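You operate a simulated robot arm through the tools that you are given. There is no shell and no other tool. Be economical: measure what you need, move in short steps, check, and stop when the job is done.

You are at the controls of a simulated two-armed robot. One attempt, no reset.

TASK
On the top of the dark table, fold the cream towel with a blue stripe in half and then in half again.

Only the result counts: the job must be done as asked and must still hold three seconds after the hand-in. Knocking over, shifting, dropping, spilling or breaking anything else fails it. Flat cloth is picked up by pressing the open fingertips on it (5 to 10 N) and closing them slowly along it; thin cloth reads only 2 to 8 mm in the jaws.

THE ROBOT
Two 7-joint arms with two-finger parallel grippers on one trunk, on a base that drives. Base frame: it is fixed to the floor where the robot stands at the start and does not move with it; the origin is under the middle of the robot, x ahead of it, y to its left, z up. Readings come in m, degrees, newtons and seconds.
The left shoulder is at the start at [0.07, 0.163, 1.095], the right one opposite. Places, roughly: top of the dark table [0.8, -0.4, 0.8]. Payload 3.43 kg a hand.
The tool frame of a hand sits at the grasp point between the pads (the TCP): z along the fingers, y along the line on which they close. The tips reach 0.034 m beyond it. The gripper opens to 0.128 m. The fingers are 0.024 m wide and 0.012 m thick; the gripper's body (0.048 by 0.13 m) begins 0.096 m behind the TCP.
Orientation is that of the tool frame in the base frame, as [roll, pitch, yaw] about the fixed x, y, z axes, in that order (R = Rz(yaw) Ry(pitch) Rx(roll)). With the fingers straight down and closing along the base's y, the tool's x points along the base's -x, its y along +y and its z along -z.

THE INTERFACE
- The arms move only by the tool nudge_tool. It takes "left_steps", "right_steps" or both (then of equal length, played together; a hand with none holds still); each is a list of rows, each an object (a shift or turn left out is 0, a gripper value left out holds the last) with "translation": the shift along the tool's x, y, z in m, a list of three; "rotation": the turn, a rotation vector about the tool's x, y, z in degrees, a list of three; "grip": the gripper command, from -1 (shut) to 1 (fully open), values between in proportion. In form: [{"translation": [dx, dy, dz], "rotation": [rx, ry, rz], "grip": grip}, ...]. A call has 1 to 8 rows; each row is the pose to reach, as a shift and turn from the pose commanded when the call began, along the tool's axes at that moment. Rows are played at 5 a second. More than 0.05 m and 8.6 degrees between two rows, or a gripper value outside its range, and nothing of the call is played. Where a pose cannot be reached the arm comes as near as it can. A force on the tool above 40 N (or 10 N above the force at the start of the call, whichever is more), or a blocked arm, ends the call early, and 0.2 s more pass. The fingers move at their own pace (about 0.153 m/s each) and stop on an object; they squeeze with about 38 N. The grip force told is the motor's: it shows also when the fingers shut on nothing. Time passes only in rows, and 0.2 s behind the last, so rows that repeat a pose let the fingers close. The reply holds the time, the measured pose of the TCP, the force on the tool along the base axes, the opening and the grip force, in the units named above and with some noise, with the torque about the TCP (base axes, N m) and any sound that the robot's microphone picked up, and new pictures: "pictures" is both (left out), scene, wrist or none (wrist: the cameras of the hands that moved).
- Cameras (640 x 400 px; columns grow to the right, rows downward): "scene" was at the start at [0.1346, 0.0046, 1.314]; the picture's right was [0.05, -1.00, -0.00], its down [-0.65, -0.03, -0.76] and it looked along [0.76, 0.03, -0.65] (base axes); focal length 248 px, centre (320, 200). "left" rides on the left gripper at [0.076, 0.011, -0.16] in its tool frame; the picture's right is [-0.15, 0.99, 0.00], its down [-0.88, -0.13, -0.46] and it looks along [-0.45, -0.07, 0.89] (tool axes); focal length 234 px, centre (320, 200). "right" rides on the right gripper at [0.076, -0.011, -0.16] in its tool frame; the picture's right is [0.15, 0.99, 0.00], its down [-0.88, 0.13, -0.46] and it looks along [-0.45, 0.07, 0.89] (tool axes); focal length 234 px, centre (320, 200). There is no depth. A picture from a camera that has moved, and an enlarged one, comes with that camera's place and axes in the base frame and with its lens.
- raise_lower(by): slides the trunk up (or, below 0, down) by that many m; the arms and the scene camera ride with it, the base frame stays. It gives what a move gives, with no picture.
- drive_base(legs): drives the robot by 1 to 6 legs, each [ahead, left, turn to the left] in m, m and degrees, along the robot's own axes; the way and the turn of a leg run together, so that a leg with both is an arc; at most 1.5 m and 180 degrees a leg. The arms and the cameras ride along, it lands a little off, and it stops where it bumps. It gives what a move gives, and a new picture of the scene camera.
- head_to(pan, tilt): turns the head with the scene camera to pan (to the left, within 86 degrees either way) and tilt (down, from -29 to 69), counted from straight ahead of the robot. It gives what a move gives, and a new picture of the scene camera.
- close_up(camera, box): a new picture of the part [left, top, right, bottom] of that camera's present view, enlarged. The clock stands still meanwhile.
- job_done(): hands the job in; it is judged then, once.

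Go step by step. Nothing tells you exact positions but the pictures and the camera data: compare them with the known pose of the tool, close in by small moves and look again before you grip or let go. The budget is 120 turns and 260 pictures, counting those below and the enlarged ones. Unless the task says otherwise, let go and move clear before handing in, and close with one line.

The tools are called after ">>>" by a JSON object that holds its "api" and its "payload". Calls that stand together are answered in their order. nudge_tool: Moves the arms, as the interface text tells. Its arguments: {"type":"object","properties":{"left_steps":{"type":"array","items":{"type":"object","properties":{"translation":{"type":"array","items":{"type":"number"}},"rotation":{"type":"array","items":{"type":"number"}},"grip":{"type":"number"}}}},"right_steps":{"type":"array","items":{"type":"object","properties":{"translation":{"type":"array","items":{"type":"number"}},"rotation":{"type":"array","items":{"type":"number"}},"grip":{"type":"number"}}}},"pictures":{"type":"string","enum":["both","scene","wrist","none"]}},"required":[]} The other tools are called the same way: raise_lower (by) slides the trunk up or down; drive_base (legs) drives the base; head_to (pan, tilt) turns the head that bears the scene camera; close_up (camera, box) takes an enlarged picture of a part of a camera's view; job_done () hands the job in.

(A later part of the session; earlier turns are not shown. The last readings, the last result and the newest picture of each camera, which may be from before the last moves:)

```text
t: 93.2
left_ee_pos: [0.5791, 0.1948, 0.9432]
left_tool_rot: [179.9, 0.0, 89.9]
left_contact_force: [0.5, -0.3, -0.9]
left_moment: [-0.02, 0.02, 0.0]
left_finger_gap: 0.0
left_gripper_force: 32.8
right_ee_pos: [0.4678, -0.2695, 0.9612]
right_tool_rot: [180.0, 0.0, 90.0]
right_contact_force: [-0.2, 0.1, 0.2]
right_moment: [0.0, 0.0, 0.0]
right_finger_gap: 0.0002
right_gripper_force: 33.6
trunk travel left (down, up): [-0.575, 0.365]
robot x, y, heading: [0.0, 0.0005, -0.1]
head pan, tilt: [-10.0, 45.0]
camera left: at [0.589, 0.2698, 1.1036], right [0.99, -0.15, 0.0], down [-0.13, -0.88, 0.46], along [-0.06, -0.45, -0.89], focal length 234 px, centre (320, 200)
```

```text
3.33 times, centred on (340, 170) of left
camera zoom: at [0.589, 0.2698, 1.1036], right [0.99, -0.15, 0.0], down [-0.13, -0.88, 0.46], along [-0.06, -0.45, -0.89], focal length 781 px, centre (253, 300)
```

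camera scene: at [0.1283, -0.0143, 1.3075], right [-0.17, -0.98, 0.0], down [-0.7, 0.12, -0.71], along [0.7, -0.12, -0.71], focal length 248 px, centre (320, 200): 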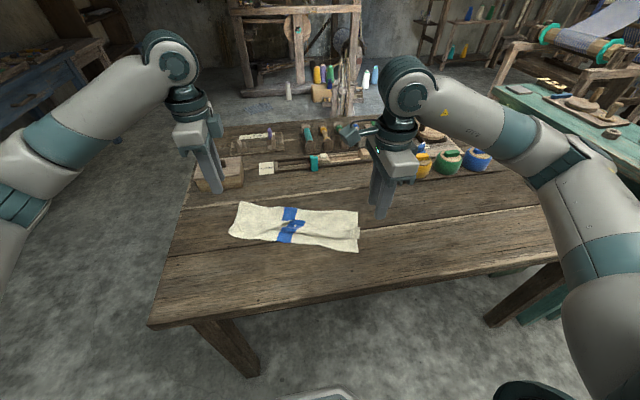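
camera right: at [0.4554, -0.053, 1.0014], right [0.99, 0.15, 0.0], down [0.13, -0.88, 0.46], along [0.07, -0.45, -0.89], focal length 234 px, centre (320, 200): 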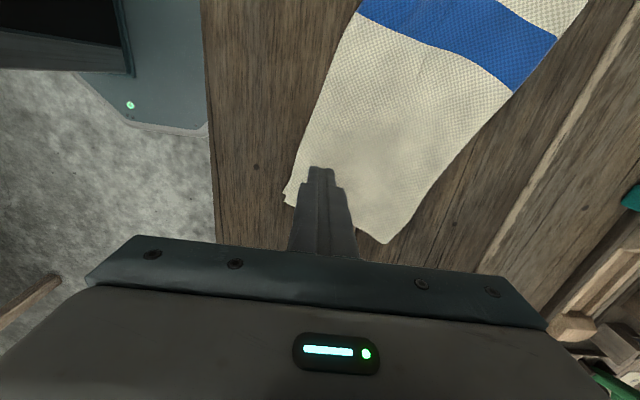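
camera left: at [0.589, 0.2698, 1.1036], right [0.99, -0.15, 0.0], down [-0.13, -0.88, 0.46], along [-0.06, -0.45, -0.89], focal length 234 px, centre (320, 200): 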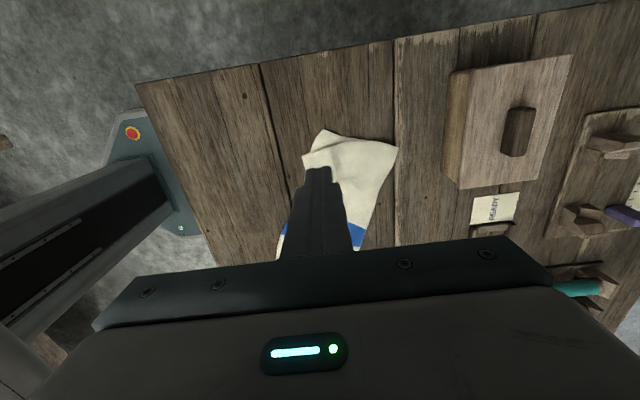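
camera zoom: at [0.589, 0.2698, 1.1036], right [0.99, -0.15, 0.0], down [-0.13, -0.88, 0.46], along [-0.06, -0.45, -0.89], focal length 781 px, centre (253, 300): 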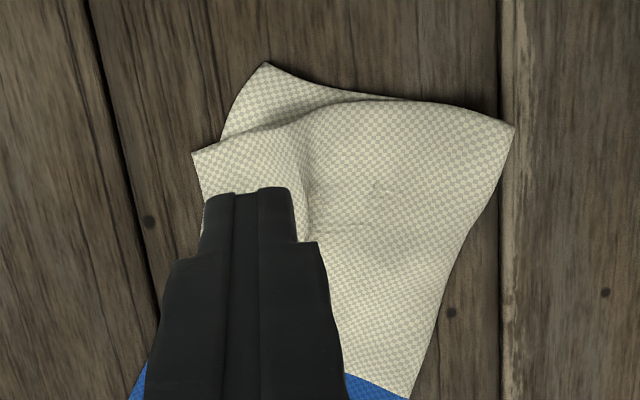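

The first fold is now neat: a strip from about (0.467,-0.12) to (0.59,0.19), 12–13 cm wide. For the second fold I turn the left hand so it closes along the strip, and take it to the right end while the right hand backs off.

>>> {"api": "nudge_tool", "payload": {"left_steps": [{"translation": [-0.03, -0.01, 0.0], "rotation": [0, 0, -8.5], "grip": -0.3}, {"translation": [-0.068, -0.022, 0.0], "rotation": [0, 0, -17]}, {"translation": [-0.106, -0.035, 0.0], "rotation": [0, 0, -25.5]}, {"translation": [-0.144, -0.048, 0.0], "rotation": [0, 0, -34]}, {"translation": [-0.182, -0.061, 0.015], "rotation": [0, 0, -42.5]}, {"translation": [-0.22, -0.075, 0.035], "rotation": [0, 0, -51]}, {"translation": [-0.258, -0.088, 0.055], "rotation": [0, 0, -59.5]}, {"translation": [-0.292, -0.101, 0.08], "rotation": [0, 0, -68]}], "right_steps": [{"translation": [-0.02, 0, -0.01]}, {"translation": [-0.04, 0, -0.02]}, {"translation": [-0.06, 0.01, -0.03]}, {"translation": [-0.08, 0.02, -0.04]}, {"translation": [-0.1, 0.03, -0.05]}, {"translation": [-0.12, 0.04, -0.06]}, {"translation": [-0.14, 0.05, -0.07]}, {"translation": [-0.16, 0.06, -0.08]}]}}

>>> {"api": "close_up", "payload": {"camera": "left", "box": [200, 60, 440, 240]}}

```text
t: 95.0
left_ee_pos: [0.4769, -0.0998, 0.8625]
left_tool_rot: [180.0, 0.2, 158.1]
left_contact_force: [0.3, -0.1, 0.1]
left_moment: [0.02, 0.02, 0.0]
left_finger_gap: 0.0449
left_gripper_force: 0.1
right_ee_pos: [0.5271, -0.43, 1.0389]
right_tool_rot: [179.9, -0.2, 90.1]
right_contact_force: [0.0, 0.1, -0.5]
right_moment: [0.04, -0.01, 0.0]
right_finger_gap: 0.0002
right_gripper_force: 33.6
trunk travel left (down, up): [-0.575, 0.365]
robot x, y, heading: [0.0007, -0.0001, 0.1]
head pan, tilt: [-10.0, 45.0]
camera scene: at [0.1302, -0.0144, 1.3075], right [-0.17, -0.98, 0.0], down [-0.7, 0.12, -0.71], along [0.7, -0.12, -0.71], focal length 248 px, centre (320, 200)
camera right: at [0.5151, -0.3545, 1.2005], right [0.99, 0.15, 0.0], down [0.13, -0.88, 0.45], along [0.07, -0.45, -0.89], focal length 234 px, centre (320, 200)
camera left: at [0.4103, -0.0614, 1.0213], right [0.5, 0.86, 0.0], down [0.77, -0.45, 0.46], along [0.4, -0.23, -0.89], focal length 234 px, centre (320, 200)
```

scene: 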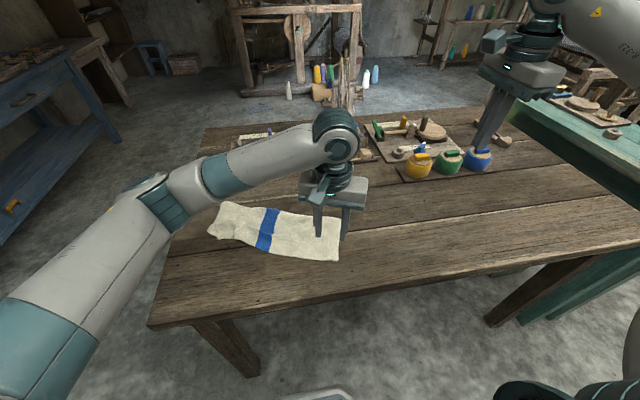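
right: 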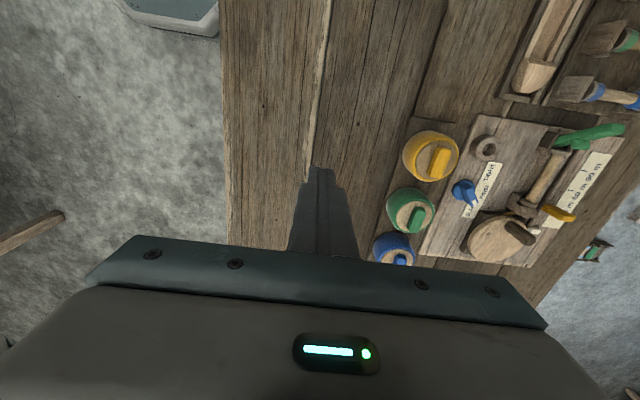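
left: 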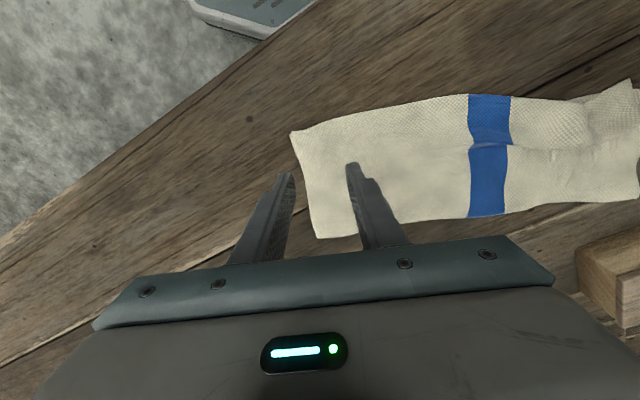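

```text
2.22 times, centred on (320, 150) of left
camera zoom: at [0.4103, -0.0614, 1.0213], right [0.5, 0.86, 0.0], down [0.77, -0.45, 0.46], along [0.4, -0.23, -0.89], focal length 520 px, centre (320, 311)
```

zoom: 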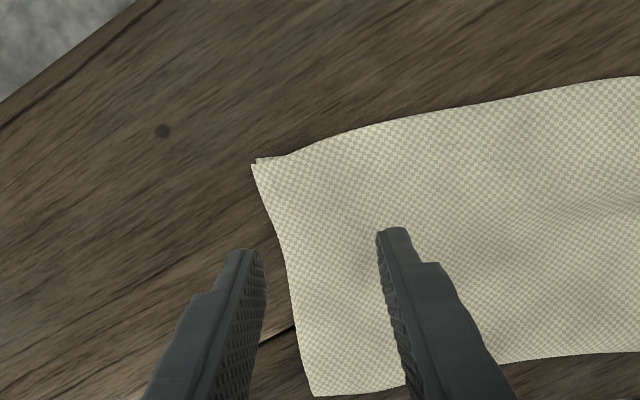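

Well aligned with the strip. I move 14 mm inward so both fingers land on the cloth, and descend.

>>> {"api": "nudge_tool", "payload": {"left_steps": [{"translation": [0, 0.014, 0.015]}, {"translation": [0, 0.014, 0.03]}, {"translation": [0, 0.014, 0.04]}, {"translation": [0, 0.014, 0.045]}], "pictures": "none"}}

>>> {"api": "close_up", "payload": {"camera": "left", "box": [200, 60, 440, 240]}}

```text
t: 96.0
left_ee_pos: [0.4822, -0.0851, 0.8173]
left_tool_rot: [179.9, 0.2, 158.0]
left_contact_force: [0.2, 0.0, 2.0]
left_moment: [-0.06, 0.04, -0.01]
left_finger_gap: 0.0449
left_gripper_force: 0.0
right_ee_pos: [0.5255, -0.4292, 1.0399]
right_tool_rot: [179.9, 0.0, 89.9]
right_contact_force: [-0.1, -0.3, 0.1]
right_moment: [-0.01, 0.02, 0.02]
right_finger_gap: 0.0002
right_gripper_force: 33.5
trunk travel left (down, up): [-0.575, 0.365]
robot x, y, heading: [0.0011, 0.0049, -0.0]
head pan, tilt: [-10.0, 45.0]
```

```text
2.22 times, centred on (320, 150) of left
camera zoom: at [0.4152, -0.0457, 0.9769], right [0.51, 0.86, 0.0], down [0.77, -0.45, 0.46], along [0.4, -0.23, -0.89], focal length 520 px, centre (320, 311)
```

zoom: 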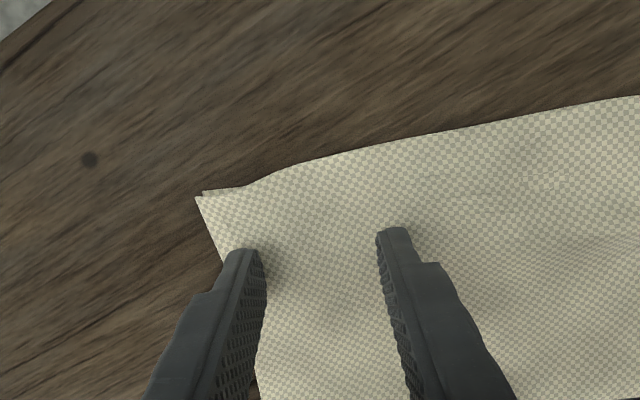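

>>> {"api": "nudge_tool", "payload": {"left_steps": [{"translation": [0, 0.002, 0.003], "grip": -0.3}, {"translation": [0, 0.002, 0.004], "grip": -0.36}, {"translation": [0, 0.002, 0.004], "grip": -0.45}, {"translation": [0, 0.002, 0.004], "grip": -0.55}, {"translation": [0, 0.002, 0.004], "grip": -0.66}, {"translation": [0, 0.002, 0.004], "grip": -0.77}, {"translation": [0, 0.002, 0.004], "grip": -0.88}, {"translation": [0, 0.002, 0.004], "grip": -1}], "pictures": "none"}}

>>> {"api": "nudge_tool", "payload": {"left_steps": [{"translation": [0, 0, -0.02], "grip": -1}, {"translation": [0, 0.01, -0.045]}, {"translation": [0, 0.015, -0.06]}], "pictures": "wrist"}}

>>> {"api": "close_up", "payload": {"camera": "scene", "box": [190, 180, 370, 270]}}

```text
t: 96.9
left_ee_pos: [0.4832, -0.0836, 0.8171]
left_tool_rot: [-179.9, 0.6, 157.9]
left_contact_force: [-4.9, 1.1, 21.0]
left_moment: [-0.01, 0.35, -0.03]
left_finger_gap: 0.029
left_gripper_force: 0.1
right_ee_pos: [0.5268, -0.4291, 1.0407]
right_tool_rot: [179.8, 0.1, 90.0]
right_contact_force: [0.3, 0.2, 0.2]
right_moment: [0.0, -0.03, 0.0]
right_finger_gap: 0.0
right_gripper_force: 33.2
trunk travel left (down, up): [-0.575, 0.365]
robot x, y, heading: [-0.0018, -0.0026, 0.2]
head pan, tilt: [-10.0, 45.0]
stopped in row 4 (left hand): the force on the tool passed its limit (the readings are from after the stop); the commanded pose is now the measured one
```

```text
t: 97.7
left_ee_pos: [0.4892, -0.0707, 0.8725]
left_tool_rot: [-179.9, 0.4, 157.9]
left_contact_force: [1.5, -0.9, 0.8]
left_moment: [-0.01, 0.0, -0.02]
left_finger_gap: 0.0027
left_gripper_force: 37.5
right_ee_pos: [0.5276, -0.4309, 1.0394]
right_tool_rot: [179.9, 0.0, 90.0]
right_contact_force: [-0.4, 0.5, -0.5]
right_moment: [-0.01, 0.0, 0.0]
right_finger_gap: 0.0
right_gripper_force: 33.5
trunk travel left (down, up): [-0.575, 0.365]
robot x, y, heading: [0.0002, 0.004, 0.1]
head pan, tilt: [-10.0, 45.0]
camera left: at [0.4226, -0.0312, 1.0333], right [0.51, 0.86, 0.0], down [0.76, -0.45, 0.46], along [0.4, -0.23, -0.89], focal length 234 px, centre (320, 200)
```

left: 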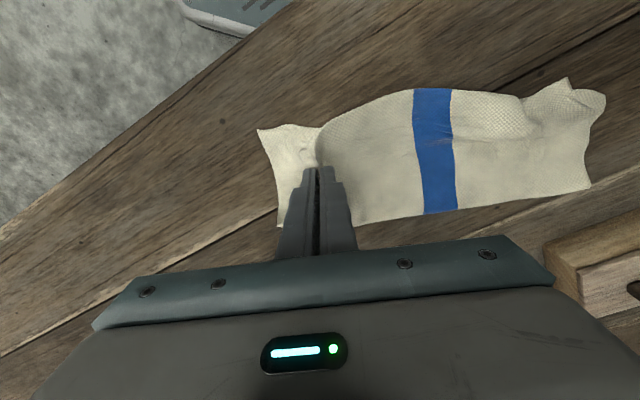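

```text
3.56 times, centred on (280, 225) of scene
camera zoom: at [0.1304, -0.0133, 1.3074], right [-0.17, -0.98, 0.0], down [-0.7, 0.12, -0.71], along [0.7, -0.12, -0.71], focal length 883 px, centre (462, 111)
```

zoom: 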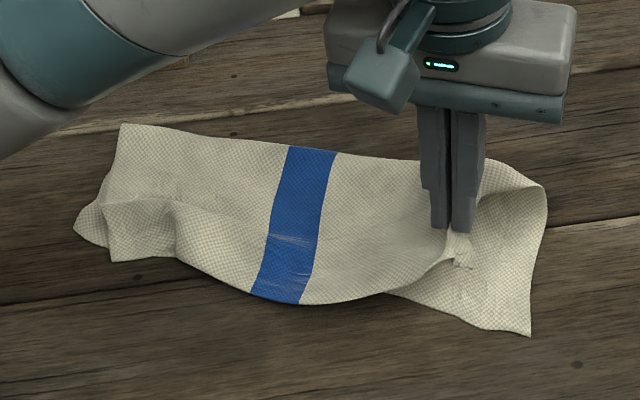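

Only the top layer came up. I look closely to see where each layer's end is; I plan to catch both layers with one finger pressing the exposed bottom layer and the other the top layer.

>>> {"api": "close_up", "payload": {"camera": "left", "box": [230, 70, 430, 240]}}

>>> {"api": "close_up", "payload": {"camera": "scene", "box": [280, 215, 360, 285]}}

```text
2.35 times, centred on (330, 155) of left
camera zoom: at [0.4226, -0.0312, 1.0333], right [0.51, 0.86, 0.0], down [0.76, -0.45, 0.46], along [0.4, -0.23, -0.89], focal length 551 px, centre (296, 306)
```

zoom: 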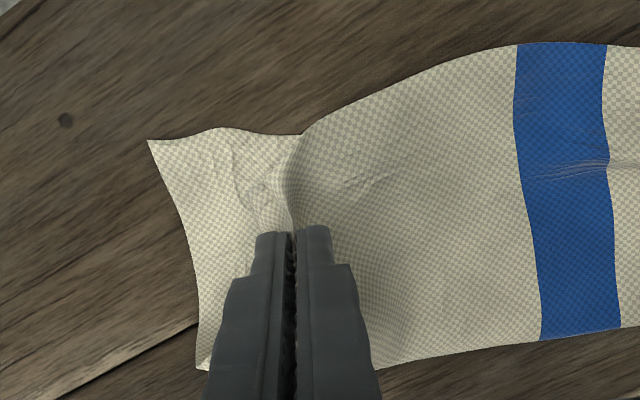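

```text
5.71 times, centred on (320, 250) of scene
camera zoom: at [0.1304, -0.0133, 1.3074], right [-0.17, -0.98, 0.0], down [-0.7, 0.12, -0.71], along [0.7, -0.12, -0.71], focal length 1420 px, centre (320, -86)
```

zoom: 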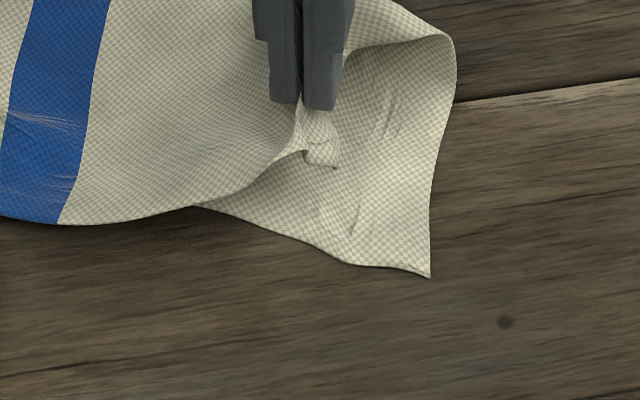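

The top layer is drawn back and about 4–5 cm of the bottom layer is exposed. I set the top down with roughly 2 cm of bottom exposed, release, and check.

>>> {"api": "nudge_tool", "payload": {"left_steps": [{"translation": [0, -0.004, 0.02]}, {"translation": [0, -0.008, 0.04]}, {"translation": [0, -0.01, 0.052]}, {"translation": [0, -0.01, 0.053], "grip": -0.8}, {"translation": [0, -0.01, 0.053], "grip": -0.6}, {"translation": [0, -0.01, 0.04], "grip": -0.5}, {"translation": [0, -0.01, 0.02], "grip": -0.4}, {"translation": [0, -0.01, 0.02], "grip": -0.4}], "pictures": "none"}}

>>> {"api": "close_up", "payload": {"camera": "left", "box": [230, 70, 430, 240]}}

>>> {"api": "close_up", "payload": {"camera": "scene", "box": [280, 215, 360, 285]}}

```text
t: 99.5
left_ee_pos: [0.486, -0.0794, 0.8538]
left_tool_rot: [-180.0, 0.4, 158.0]
left_contact_force: [0.3, -0.7, -0.1]
left_moment: [-0.01, 0.05, 0.02]
left_finger_gap: 0.0385
left_gripper_force: 0.1
right_ee_pos: [0.5277, -0.4297, 1.0395]
right_tool_rot: [180.0, 0.0, 89.9]
right_contact_force: [0.7, 0.8, 0.7]
right_moment: [0.01, 0.01, 0.0]
right_finger_gap: 0.0
right_gripper_force: 33.6
trunk travel left (down, up): [-0.575, 0.365]
robot x, y, heading: [-0.0025, 0.0028, 0.3]
head pan, tilt: [-10.0, 45.0]
```

```text
2.35 times, centred on (330, 155) of left
camera zoom: at [0.4198, -0.0397, 1.0139], right [0.51, 0.86, 0.0], down [0.76, -0.45, 0.46], along [0.4, -0.23, -0.89], focal length 551 px, centre (296, 306)
```

zoom: 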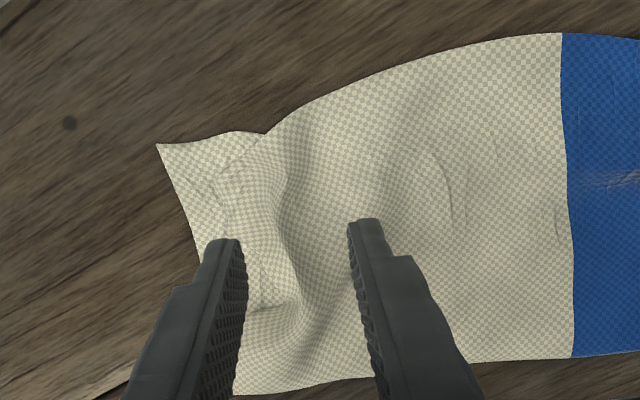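

```text
5.71 times, centred on (320, 250) of scene
camera zoom: at [0.1304, -0.0128, 1.3074], right [-0.17, -0.98, 0.0], down [-0.7, 0.12, -0.71], along [0.7, -0.12, -0.71], focal length 1420 px, centre (320, -86)
```

zoom: 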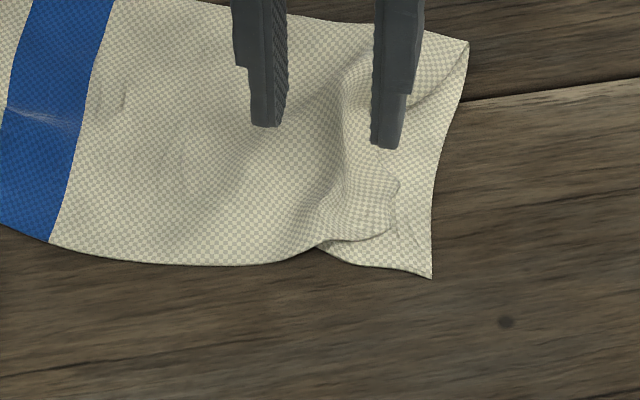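

>>> {"api": "nudge_tool", "payload": {"left_steps": [{"translation": [0, -0.004, 0.012], "grip": -0.3}, {"translation": [0, -0.004, 0.024]}, {"translation": [0, -0.004, 0.03]}], "pictures": "none"}}

>>> {"api": "close_up", "payload": {"camera": "left", "box": [230, 70, 430, 240]}}

```text
t: 100.3
left_ee_pos: [0.4852, -0.0825, 0.8241]
left_tool_rot: [-180.0, 0.5, 158.0]
left_contact_force: [0.0, 0.3, 0.1]
left_moment: [0.0, 0.01, 0.02]
left_finger_gap: 0.0449
left_gripper_force: 0.1
right_ee_pos: [0.5259, -0.4292, 1.0396]
right_tool_rot: [179.9, 0.0, 90.0]
right_contact_force: [-0.2, -0.4, 0.5]
right_moment: [-0.02, 0.0, 0.01]
right_finger_gap: 0.0
right_gripper_force: 33.1
trunk travel left (down, up): [-0.575, 0.365]
robot x, y, heading: [0.0003, 0.0005, 0.4]
head pan, tilt: [-10.0, 45.0]
```

```text
2.35 times, centred on (330, 155) of left
camera zoom: at [0.4179, -0.043, 0.9835], right [0.51, 0.86, 0.0], down [0.76, -0.45, 0.46], along [0.4, -0.23, -0.89], focal length 551 px, centre (296, 306)
```

zoom: 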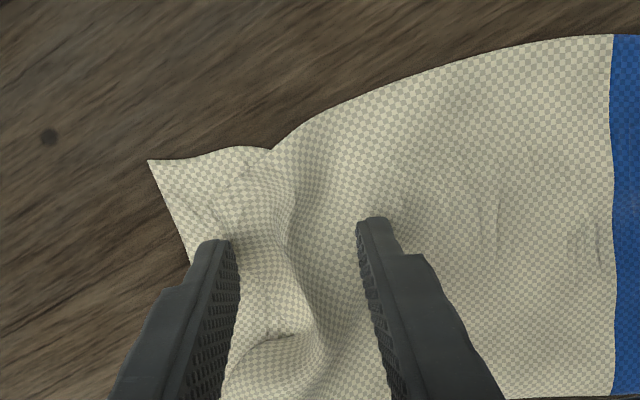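

The outer finger lines up with the exposed bottom layer and the inner finger with the top. I press and close.

>>> {"api": "nudge_tool", "payload": {"left_steps": [{"translation": [0, 0, 0.005]}, {"translation": [0, 0, 0.0085]}, {"translation": [0, 0, 0.0085]}], "pictures": "none"}}

```text
t: 101.1
left_ee_pos: [0.4842, -0.0838, 0.8156]
left_tool_rot: [-179.8, 0.6, 158.1]
left_contact_force: [1.6, 1.6, 12.1]
left_moment: [-0.07, 0.11, 0.0]
left_finger_gap: 0.0442
left_gripper_force: 0.0
right_ee_pos: [0.5272, -0.429, 1.0409]
right_tool_rot: [180.0, 0.0, 89.9]
right_contact_force: [0.0, -0.3, -0.5]
right_moment: [-0.03, 0.03, 0.02]
right_finger_gap: 0.0
right_gripper_force: 33.2
trunk travel left (down, up): [-0.575, 0.365]
robot x, y, heading: [-0.0023, -0.0011, 0.2]
head pan, tilt: [-10.0, 45.0]
```

>>> {"api": "nudge_tool", "payload": {"left_steps": [{"translation": [0, 0, -0.0005], "grip": -0.4}, {"translation": [0, 0, -0.0005], "grip": -0.48}, {"translation": [0, 0, -0.0008], "grip": -0.56}, {"translation": [0, 0, -0.001], "grip": -0.65}, {"translation": [0, 0, -0.001], "grip": -0.74}, {"translation": [0, 0, -0.001], "grip": -0.83}, {"translation": [0, 0, -0.001], "grip": -0.92}, {"translation": [0, 0, -0.001], "grip": -1}], "pictures": "none"}}

>>> {"api": "nudge_tool", "payload": {"left_steps": [{"translation": [0, 0.003, -0.02], "grip": -1}, {"translation": [0, 0.01, -0.045]}, {"translation": [0, 0.018, -0.07]}], "pictures": "none"}}

>>> {"api": "close_up", "payload": {"camera": "scene", "box": [190, 180, 370, 280]}}

>>> {"api": "close_up", "payload": {"camera": "left", "box": [230, 70, 430, 240]}}

```text
t: 102.9
left_ee_pos: [0.4835, -0.0832, 0.8165]
left_tool_rot: [180.0, 0.5, 158.0]
left_contact_force: [0.8, 0.1, 4.1]
left_moment: [-0.05, 0.05, 0.04]
left_finger_gap: 0.0032
left_gripper_force: 37.7
right_ee_pos: [0.5268, -0.4291, 1.0398]
right_tool_rot: [180.0, 0.1, 90.0]
right_contact_force: [0.3, -0.6, -0.5]
right_moment: [0.05, 0.0, 0.01]
right_finger_gap: 0.0
right_gripper_force: 33.4
trunk travel left (down, up): [-0.575, 0.365]
robot x, y, heading: [-0.0003, -0.0021, 0.1]
head pan, tilt: [-10.0, 45.0]
```

```text
t: 103.7
left_ee_pos: [0.4893, -0.0682, 0.8873]
left_tool_rot: [-179.9, 0.5, 157.9]
left_contact_force: [0.7, 1.0, -0.3]
left_moment: [-0.04, 0.02, 0.02]
left_finger_gap: 0.0036
left_gripper_force: 37.8
right_ee_pos: [0.5259, -0.4294, 1.04]
right_tool_rot: [179.9, 0.0, 90.0]
right_contact_force: [-0.3, -0.7, 0.7]
right_moment: [-0.01, -0.03, 0.01]
right_finger_gap: 0.0
right_gripper_force: 33.0
trunk travel left (down, up): [-0.575, 0.365]
robot x, y, heading: [-0.0011, 0.0013, -0.2]
head pan, tilt: [-10.0, 45.0]
```

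```text
3.56 times, centred on (280, 230) of scene
camera zoom: at [0.1299, -0.0128, 1.3074], right [-0.17, -0.98, 0.0], down [-0.7, 0.12, -0.71], along [0.7, -0.12, -0.71], focal length 883 px, centre (462, 93)
```

zoom: 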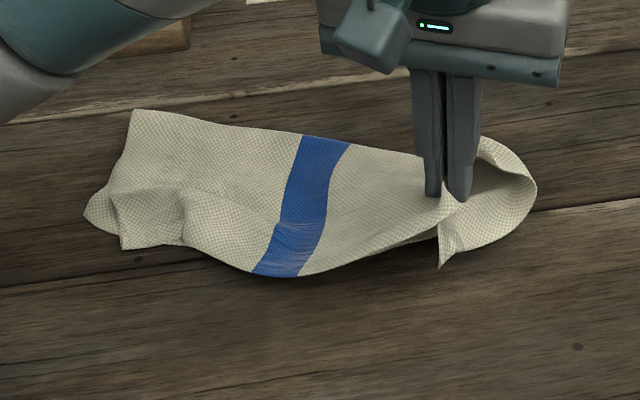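

```text
2.35 times, centred on (330, 155) of left
camera zoom: at [0.4231, -0.028, 1.0471], right [0.51, 0.86, 0.0], down [0.76, -0.45, 0.46], along [0.4, -0.23, -0.89], focal length 551 px, centre (296, 306)
```

zoom: 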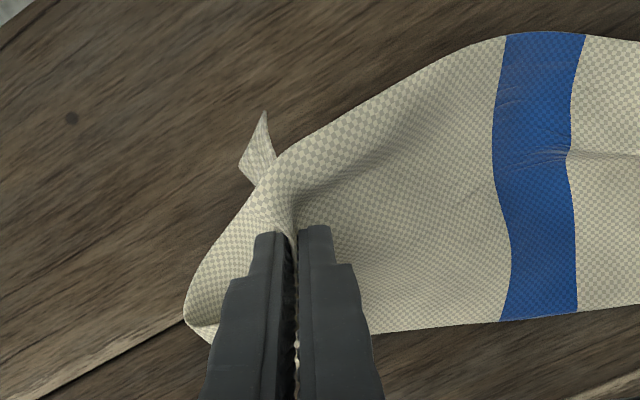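

Both layers are held now (3.6 mm). I carry the end over along the strip to the left end.

>>> {"api": "nudge_tool", "payload": {"left_steps": [{"translation": [0, 0.03, -0.03]}, {"translation": [0, 0.065, -0.045]}, {"translation": [0, 0.1, -0.045]}, {"translation": [0, 0.135, -0.035]}, {"translation": [0, 0.17, -0.015]}, {"translation": [0, 0.205, 0.01]}, {"translation": [0, 0.235, 0.037]}, {"translation": [0, 0.25, 0.058]}], "pictures": "none"}}

>>> {"api": "close_up", "payload": {"camera": "scene", "box": [170, 160, 370, 285]}}

>>> {"api": "close_up", "payload": {"camera": "left", "box": [200, 60, 440, 240]}}

```text
t: 105.5
left_ee_pos: [0.5849, 0.1651, 0.8287]
left_tool_rot: [-180.0, 0.5, 157.9]
left_contact_force: [-0.2, -1.1, 2.1]
left_moment: [-0.02, 0.05, -0.01]
left_finger_gap: 0.0035
left_gripper_force: 37.8
right_ee_pos: [0.5274, -0.4293, 1.0395]
right_tool_rot: [179.9, 0.0, 90.0]
right_contact_force: [0.1, 0.7, -0.6]
right_moment: [0.0, -0.02, 0.01]
right_finger_gap: 0.0001
right_gripper_force: 33.2
trunk travel left (down, up): [-0.575, 0.365]
robot x, y, heading: [0.0015, 0.0004, 0.1]
head pan, tilt: [-10.0, 45.0]
```

```text
3.20 times, centred on (270, 222) of scene
camera zoom: at [0.1301, -0.0127, 1.3076], right [-0.17, -0.98, 0.0], down [-0.7, 0.12, -0.71], along [0.7, -0.12, -0.71], focal length 795 px, centre (480, 128)
```

zoom: 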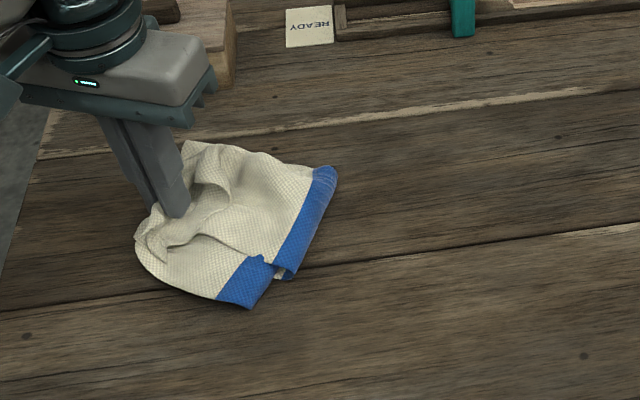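

```text
2.22 times, centred on (320, 150) of left
camera zoom: at [0.5187, 0.2055, 0.9882], right [0.51, 0.86, 0.0], down [0.76, -0.45, 0.46], along [0.4, -0.23, -0.89], focal length 520 px, centre (320, 311)
```

zoom: 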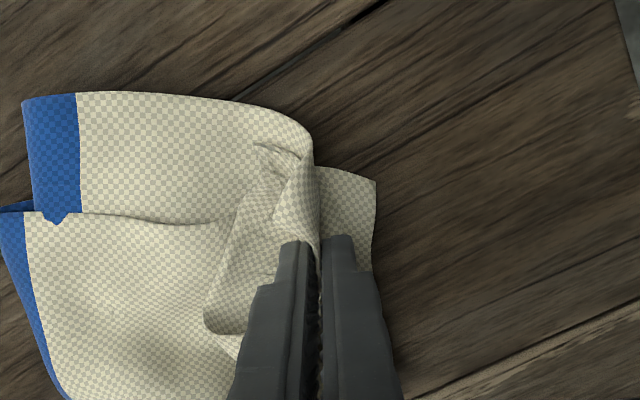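

The strip is folded in half again, with the crease at the stripe. I lower a little, release, raise and look before smoothing.

>>> {"api": "nudge_tool", "payload": {"left_steps": [{"translation": [0, 0, 0.005]}, {"translation": [0, 0, 0.006], "grip": -0.85}, {"translation": [0, 0, 0.006], "grip": -0.65}, {"translation": [0, 0, 0.0], "grip": -0.5}, {"translation": [0, 0, -0.03]}, {"translation": [0, 0, -0.07]}, {"translation": [0.02, 0, -0.11]}, {"translation": [0.05, 0.02, -0.13]}], "pictures": "none"}}

>>> {"api": "close_up", "payload": {"camera": "scene", "box": [170, 160, 370, 285]}}

>>> {"api": "close_up", "payload": {"camera": "left", "box": [200, 60, 440, 240]}}

```text
t: 107.3
left_ee_pos: [0.542, 0.2059, 0.9605]
left_tool_rot: [-180.0, 0.5, 157.8]
left_contact_force: [0.3, 0.1, -0.2]
left_moment: [0.02, -0.02, -0.01]
left_finger_gap: 0.0319
left_gripper_force: 0.0
right_ee_pos: [0.527, -0.4302, 1.0416]
right_tool_rot: [179.9, 0.1, 90.1]
right_contact_force: [-0.8, 0.8, 0.2]
right_moment: [-0.01, -0.02, -0.01]
right_finger_gap: 0.0
right_gripper_force: 32.8
trunk travel left (down, up): [-0.575, 0.365]
robot x, y, heading: [0.0028, 0.0013, 0.2]
head pan, tilt: [-10.0, 45.0]
```

```text
3.20 times, centred on (270, 222) of scene
camera zoom: at [0.1292, -0.0112, 1.3076], right [-0.17, -0.98, 0.0], down [-0.7, 0.12, -0.71], along [0.7, -0.12, -0.71], focal length 795 px, centre (480, 128)
```

zoom: 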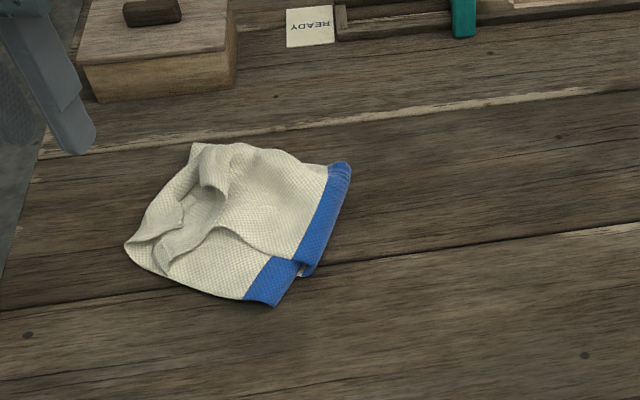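

```text
2.22 times, centred on (320, 150) of left
camera zoom: at [0.4758, 0.2449, 1.1189], right [0.51, 0.86, 0.0], down [0.76, -0.45, 0.46], along [0.4, -0.23, -0.89], focal length 520 px, centre (320, 311)
```

zoom: 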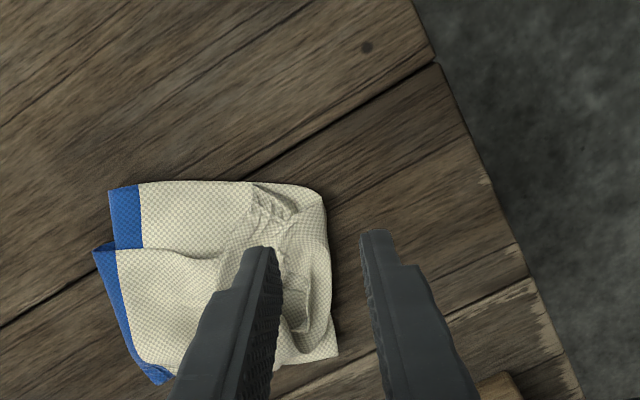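

The footprint is about right, but the upper half's open edge is about 4 cm short toward me and bunched. I smooth it with light closed-finger sweeps: first toward the open side.

>>> {"api": "nudge_tool", "payload": {"left_steps": [{"translation": [-0.03, -0.03, 0.01], "grip": -1}, {"translation": [-0.06, -0.06, 0.02], "grip": -1}, {"translation": [-0.088, -0.085, 0.045]}, {"translation": [-0.09, -0.085, 0.085]}, {"translation": [-0.09, -0.085, 0.115]}, {"translation": [-0.09, -0.085, 0.13]}], "pictures": "none"}}

>>> {"api": "close_up", "payload": {"camera": "left", "box": [200, 20, 440, 240]}}

>>> {"api": "close_up", "payload": {"camera": "scene", "box": [170, 160, 370, 285]}}

```text
t: 108.7
left_ee_pos: [0.5994, 0.091, 0.8295]
left_tool_rot: [180.0, 0.4, 158.0]
left_contact_force: [0.0, -0.3, -0.1]
left_moment: [-0.03, 0.03, -0.01]
left_finger_gap: 0.0
left_gripper_force: 32.4
right_ee_pos: [0.5275, -0.43, 1.0407]
right_tool_rot: [179.9, 0.1, 90.0]
right_contact_force: [0.1, 0.4, -0.5]
right_moment: [-0.02, -0.01, 0.01]
right_finger_gap: 0.0
right_gripper_force: 32.8
trunk travel left (down, up): [-0.575, 0.365]
robot x, y, heading: [0.0016, 0.001, 0.0]
head pan, tilt: [-10.0, 45.0]
```

```text
1.82 times, centred on (320, 130) of left
camera zoom: at [0.5316, 0.1301, 0.9884], right [0.51, 0.86, 0.0], down [0.76, -0.45, 0.46], along [0.4, -0.23, -0.89], focal length 426 px, centre (320, 327)
```

zoom: 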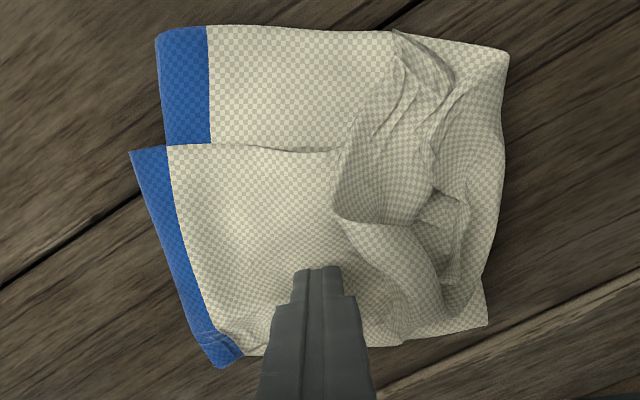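

```text
3.20 times, centred on (270, 222) of scene
camera zoom: at [0.1303, -0.0127, 1.3075], right [-0.17, -0.98, 0.0], down [-0.7, 0.12, -0.71], along [0.7, -0.12, -0.71], focal length 795 px, centre (480, 128)
```

zoom: 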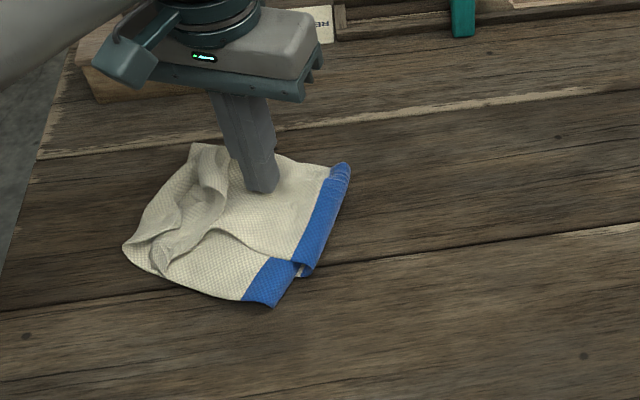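

>>> {"api": "nudge_tool", "payload": {"left_steps": [{"translation": [0, -0.03, 0.0]}, {"translation": [0, -0.03, 0.007]}, {"translation": [0.005, -0.03, 0.0115]}, {"translation": [0.017, -0.03, 0.0125]}, {"translation": [0.03, -0.03, 0.0125]}, {"translation": [0.043, -0.03, 0.0125]}, {"translation": [0.055, -0.03, 0.0125]}, {"translation": [0.055, -0.03, -0.02]}], "pictures": "none"}}

>>> {"api": "close_up", "payload": {"camera": "left", "box": [160, 20, 480, 260]}}

>>> {"api": "close_up", "payload": {"camera": "scene", "box": [170, 160, 370, 285]}}

```text
t: 110.5
left_ee_pos: [0.5337, 0.0839, 0.8493]
left_tool_rot: [179.9, 0.3, 158.0]
left_contact_force: [-0.6, 0.1, 0.0]
left_moment: [-0.01, 0.01, 0.02]
left_finger_gap: 0.0
left_gripper_force: 33.3
right_ee_pos: [0.5269, -0.4295, 1.0402]
right_tool_rot: [179.9, 0.0, 90.0]
right_contact_force: [0.4, -1.0, -0.1]
right_moment: [-0.01, -0.01, 0.01]
right_finger_gap: 0.0
right_gripper_force: 32.7
trunk travel left (down, up): [-0.575, 0.365]
robot x, y, heading: [-0.0007, 0.0018, 0.1]
head pan, tilt: [-10.0, 45.0]
```

```text
1.67 times, centred on (320, 140) of left
camera zoom: at [0.4666, 0.124, 1.0079], right [0.51, 0.86, 0.0], down [0.77, -0.45, 0.46], along [0.4, -0.23, -0.89], focal length 390 px, centre (320, 300)
```

zoom: 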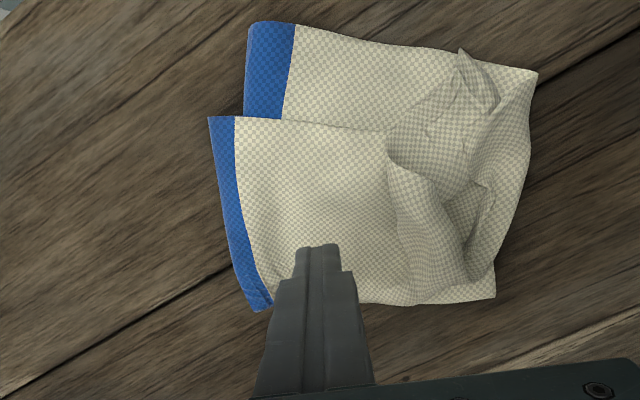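

```text
3.20 times, centred on (270, 222) of scene
camera zoom: at [0.1298, -0.0135, 1.3073], right [-0.17, -0.98, 0.0], down [-0.7, 0.12, -0.71], along [0.7, -0.12, -0.71], focal length 795 px, centre (480, 128)
```

zoom: 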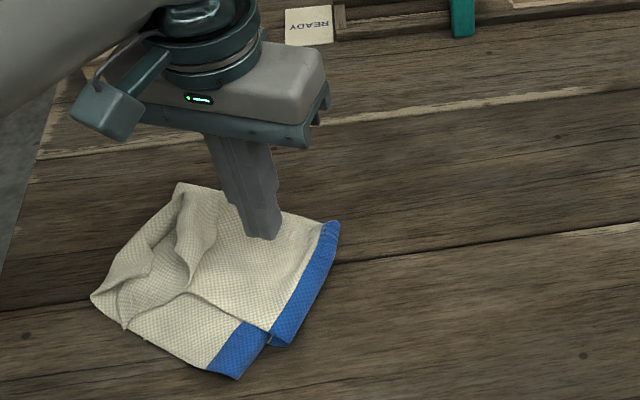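

The whole stack moved together, so no slack there. The bunched end on the right has flipped-back tails; I sweep those outward along the strip, pressing lightly.

>>> {"api": "nudge_tool", "payload": {"left_steps": [{"translation": [0.02, 0.016, -0.005]}, {"translation": [0.04, 0.03, 0.01]}, {"translation": [0.04, 0.03, 0.027]}, {"translation": [0.04, 0.045, 0.029]}, {"translation": [0.04, 0.06, 0.029]}, {"translation": [0.04, 0.075, 0.029]}, {"translation": [0.04, 0.09, 0.029]}, {"translation": [0.04, 0.105, 0.028]}], "pictures": "none"}}

>>> {"api": "nudge_tool", "payload": {"left_steps": [{"translation": [0, 0.0, -0.03]}, {"translation": [0.01, 0.02, -0.06]}, {"translation": [0.02, 0.02, -0.09]}], "pictures": "none"}}

>>> {"api": "close_up", "payload": {"camera": "left", "box": [160, 20, 480, 260]}}

>>> {"api": "close_up", "payload": {"camera": "scene", "box": [170, 170, 370, 295]}}

```text
t: 112.3
left_ee_pos: [0.5376, 0.1946, 0.8216]
left_tool_rot: [180.0, 0.5, 157.9]
left_contact_force: [-0.5, -0.7, 0.6]
left_moment: [-0.02, 0.01, 0.0]
left_finger_gap: 0.0
left_gripper_force: 33.2
right_ee_pos: [0.5272, -0.4293, 1.0391]
right_tool_rot: [179.9, 0.1, 90.0]
right_contact_force: [0.1, 0.4, 0.1]
right_moment: [0.01, 0.02, 0.02]
right_finger_gap: 0.0
right_gripper_force: 33.2
trunk travel left (down, up): [-0.575, 0.365]
robot x, y, heading: [0.0001, -0.0001, 0.2]
head pan, tilt: [-10.0, 45.0]
```

```text
t: 113.1
left_ee_pos: [0.5278, 0.2225, 0.9101]
left_tool_rot: [-179.9, 0.4, 157.9]
left_contact_force: [-0.2, -0.4, -0.1]
left_moment: [0.0, -0.04, 0.01]
left_finger_gap: 0.0001
left_gripper_force: 32.9
right_ee_pos: [0.526, -0.4297, 1.04]
right_tool_rot: [180.0, 0.0, 89.9]
right_contact_force: [-0.8, -0.8, 0.2]
right_moment: [0.02, -0.04, 0.02]
right_finger_gap: 0.0
right_gripper_force: 33.0
trunk travel left (down, up): [-0.575, 0.365]
robot x, y, heading: [0.0013, -0.0017, 0.1]
head pan, tilt: [-10.0, 45.0]
```

```text
1.67 times, centred on (320, 140) of left
camera zoom: at [0.4606, 0.2613, 1.0704], right [0.51, 0.86, 0.0], down [0.76, -0.45, 0.46], along [0.4, -0.23, -0.89], focal length 390 px, centre (320, 300)
```

zoom: 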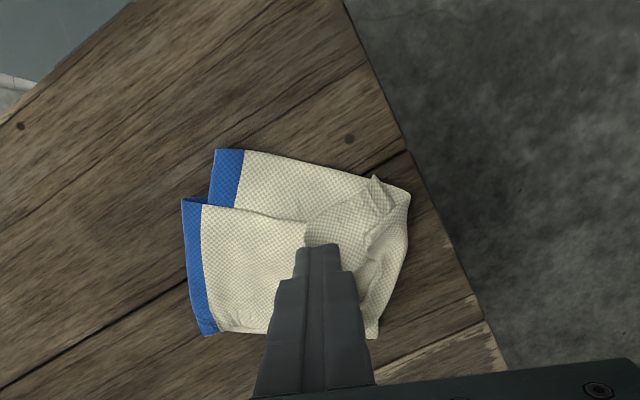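

```text
3.20 times, centred on (270, 232) of scene
camera zoom: at [0.1296, -0.0137, 1.3075], right [-0.17, -0.98, 0.0], down [-0.7, 0.12, -0.71], along [0.7, -0.12, -0.71], focal length 795 px, centre (480, 96)
```

zoom: 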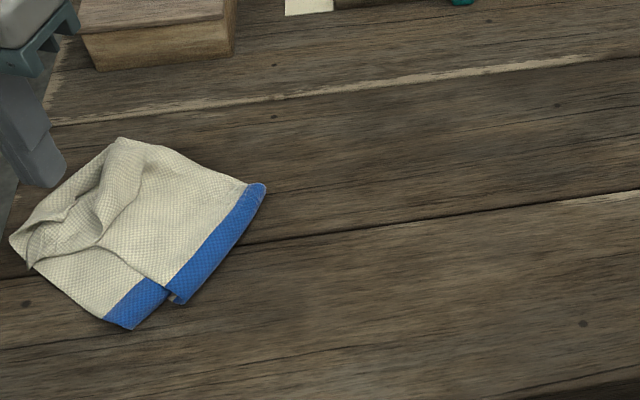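

The stack is staying together as a compact quarter-size bundle on the table. Let me look closely at its state.

>>> {"api": "nudge_tool", "payload": {"left_steps": [{"translation": [-0.02, 0.0, -0.03]}, {"translation": [-0.04, 0.0, -0.06]}, {"translation": [-0.07, -0.0, -0.09]}, {"translation": [-0.1, -0.01, -0.1]}, {"translation": [-0.13, -0.02, -0.1]}], "pictures": "none"}}

>>> {"api": "head_to", "payload": {"pan": 15, "tilt": 50}}

>>> {"api": "close_up", "payload": {"camera": "left", "box": [160, 0, 480, 240]}}

```text
t: 114.3
left_ee_pos: [0.6389, 0.1524, 1.0103]
left_tool_rot: [-180.0, 0.3, 158.1]
left_contact_force: [-1.1, 0.3, -0.2]
left_moment: [-0.01, -0.02, 0.01]
left_finger_gap: 0.0002
left_gripper_force: 33.0
right_ee_pos: [0.5282, -0.4303, 1.0384]
right_tool_rot: [-179.9, -0.1, 89.9]
right_contact_force: [0.2, -0.3, 0.7]
right_moment: [0.03, 0.04, 0.01]
right_finger_gap: 0.0
right_gripper_force: 32.9
trunk travel left (down, up): [-0.575, 0.365]
robot x, y, heading: [0.0028, -0.0012, 0.1]
head pan, tilt: [-10.0, 45.0]
```

```text
t: 115.2
left_ee_pos: [0.6383, 0.154, 1.0104]
left_tool_rot: [180.0, 0.3, 158.0]
left_contact_force: [0.0, 0.2, -0.3]
left_moment: [-0.02, -0.03, -0.02]
left_finger_gap: 0.0001
left_gripper_force: 32.8
right_ee_pos: [0.5286, -0.4299, 1.0386]
right_tool_rot: [179.9, 0.0, 90.0]
right_contact_force: [0.4, -0.1, 0.2]
right_moment: [0.01, 0.0, 0.02]
right_finger_gap: 0.0
right_gripper_force: 33.1
trunk travel left (down, up): [-0.575, 0.365]
robot x, y, heading: [0.0016, -0.0034, 0.0]
head pan, tilt: [15.0, 50.0]
camera scene: at [0.1247, 0.0209, 1.3006], right [0.26, -0.97, 0.0], down [-0.74, -0.2, -0.64], along [0.62, 0.17, -0.77], focal length 248 px, centre (320, 200)
```

scene: 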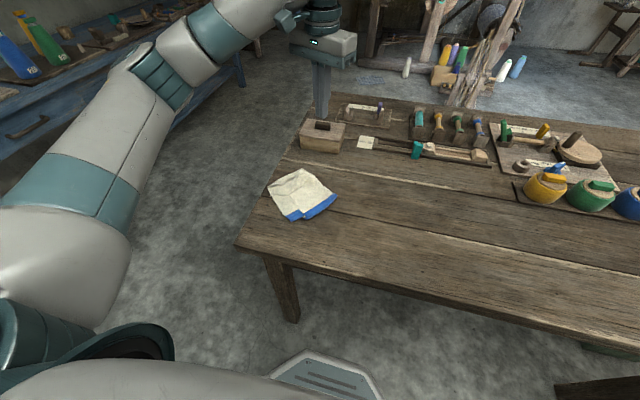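

```text
1.67 times, centred on (320, 120) of left
camera zoom: at [0.5715, 0.1937, 1.1697], right [0.51, 0.86, 0.0], down [0.76, -0.45, 0.46], along [0.4, -0.23, -0.89], focal length 390 px, centre (320, 333)
```

zoom: 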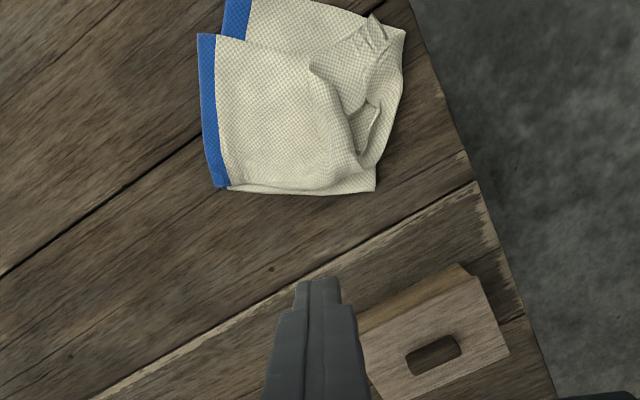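

>>> {"api": "close_up", "payload": {"camera": "scene", "box": [250, 155, 350, 230]}}

>>> {"api": "close_up", "payload": {"camera": "left", "box": [260, 0, 380, 100]}}

```text
5.33 times, centred on (300, 192) of scene
camera zoom: at [0.1247, 0.0209, 1.3006], right [0.26, -0.97, 0.0], down [-0.74, -0.2, -0.64], along [0.62, 0.17, -0.77], focal length 1325 px, centre (427, 240)
```

zoom: 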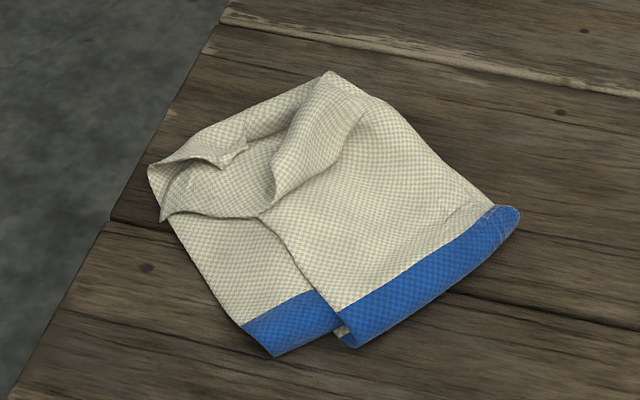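

```text
4.00 times, centred on (320, 50) of left
camera zoom: at [0.5715, 0.1937, 1.1697], right [0.51, 0.86, 0.0], down [0.76, -0.45, 0.46], along [0.4, -0.23, -0.89], focal length 937 px, centre (320, 800)
```

zoom: 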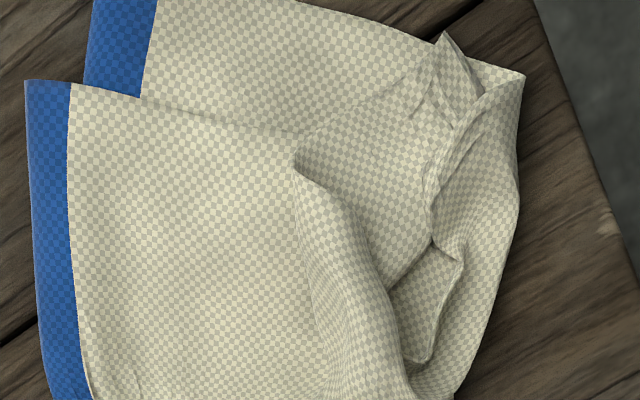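

The bundle is a proper quarter fold with one raised ridge near the end. I try one very light sweep, touching only the ridge (tips about 12–15 mm above the table), to unroll it outward without dragging the stack.

>>> {"api": "nudge_tool", "payload": {"left_steps": [{"translation": [0.04, -0.002, 0.02]}, {"translation": [0.08, -0.003, 0.045]}, {"translation": [0.091, -0.004, 0.09]}, {"translation": [0.091, -0.004, 0.135]}, {"translation": [0.091, -0.004, 0.165]}, {"translation": [0.091, -0.004, 0.181]}], "pictures": "none"}}

>>> {"api": "nudge_tool", "payload": {"left_steps": [{"translation": [0, 0.012, 0]}, {"translation": [0, 0.024, 0]}, {"translation": [0, 0.036, 0]}, {"translation": [0, 0.048, 0]}, {"translation": [0, 0.06, 0]}, {"translation": [0, 0.065, -0.03]}, {"translation": [-0.02, 0.065, -0.07]}, {"translation": [-0.05, 0.06, -0.1]}], "pictures": "none"}}

>>> {"api": "close_up", "payload": {"camera": "scene", "box": [240, 145, 360, 235]}}

>>> {"api": "close_up", "payload": {"camera": "left", "box": [160, 0, 480, 240]}}

```text
t: 116.6
left_ee_pos: [0.5543, 0.185, 0.8281]
left_tool_rot: [-180.0, 0.3, 158.0]
left_contact_force: [1.1, 0.0, 0.0]
left_moment: [0.01, -0.01, 0.02]
left_finger_gap: 0.0001
left_gripper_force: 33.1
right_ee_pos: [0.5276, -0.4306, 1.0392]
right_tool_rot: [179.9, 0.1, 90.0]
right_contact_force: [1.0, -0.2, 0.5]
right_moment: [-0.01, 0.03, -0.03]
right_finger_gap: 0.0
right_gripper_force: 32.7
trunk travel left (down, up): [-0.575, 0.365]
robot x, y, heading: [0.001, -0.0, 0.0]
head pan, tilt: [15.0, 50.0]
```

```text
t: 118.4
left_ee_pos: [0.6229, 0.219, 0.9317]
left_tool_rot: [-180.0, 0.3, 158.0]
left_contact_force: [-0.4, 0.2, 0.1]
left_moment: [0.02, 0.02, 0.01]
left_finger_gap: 0.0
left_gripper_force: 32.4
right_ee_pos: [0.5267, -0.4314, 1.0394]
right_tool_rot: [179.9, -0.1, 90.0]
right_contact_force: [-0.4, 0.4, 0.5]
right_moment: [0.02, 0.02, 0.0]
right_finger_gap: 0.0002
right_gripper_force: 33.5
trunk travel left (down, up): [-0.575, 0.365]
robot x, y, heading: [-0.001, 0.0015, 0.1]
head pan, tilt: [15.0, 50.0]
```

```text
4.44 times, centred on (300, 190) of scene
camera zoom: at [0.1246, 0.02, 1.3005], right [0.26, -0.97, 0.0], down [-0.74, -0.2, -0.64], along [0.62, 0.17, -0.77], focal length 1104 px, centre (409, 244)
```

zoom: 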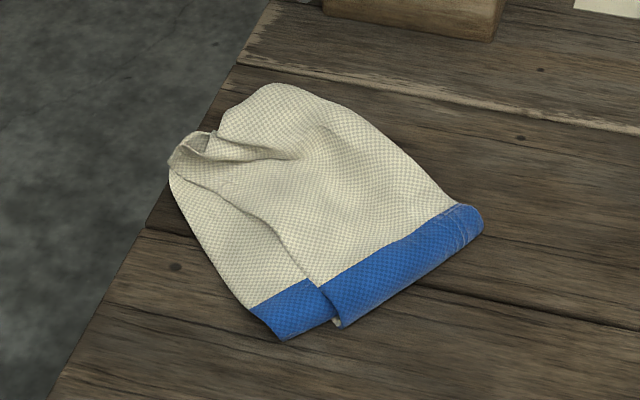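

```text
1.67 times, centred on (320, 120) of left
camera zoom: at [0.556, 0.2594, 1.0906], right [0.51, 0.86, 0.0], down [0.76, -0.45, 0.46], along [0.4, -0.23, -0.89], focal length 390 px, centre (320, 333)
```

zoom: 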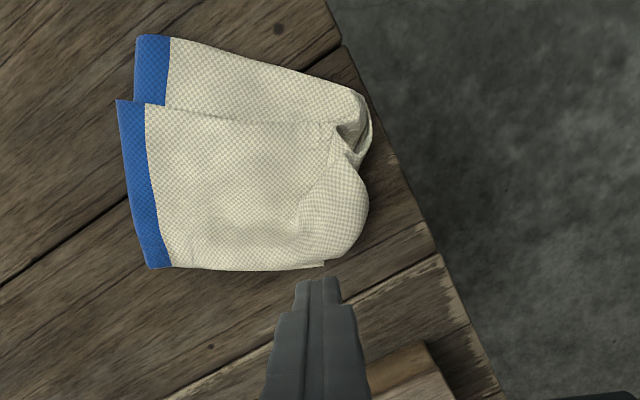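

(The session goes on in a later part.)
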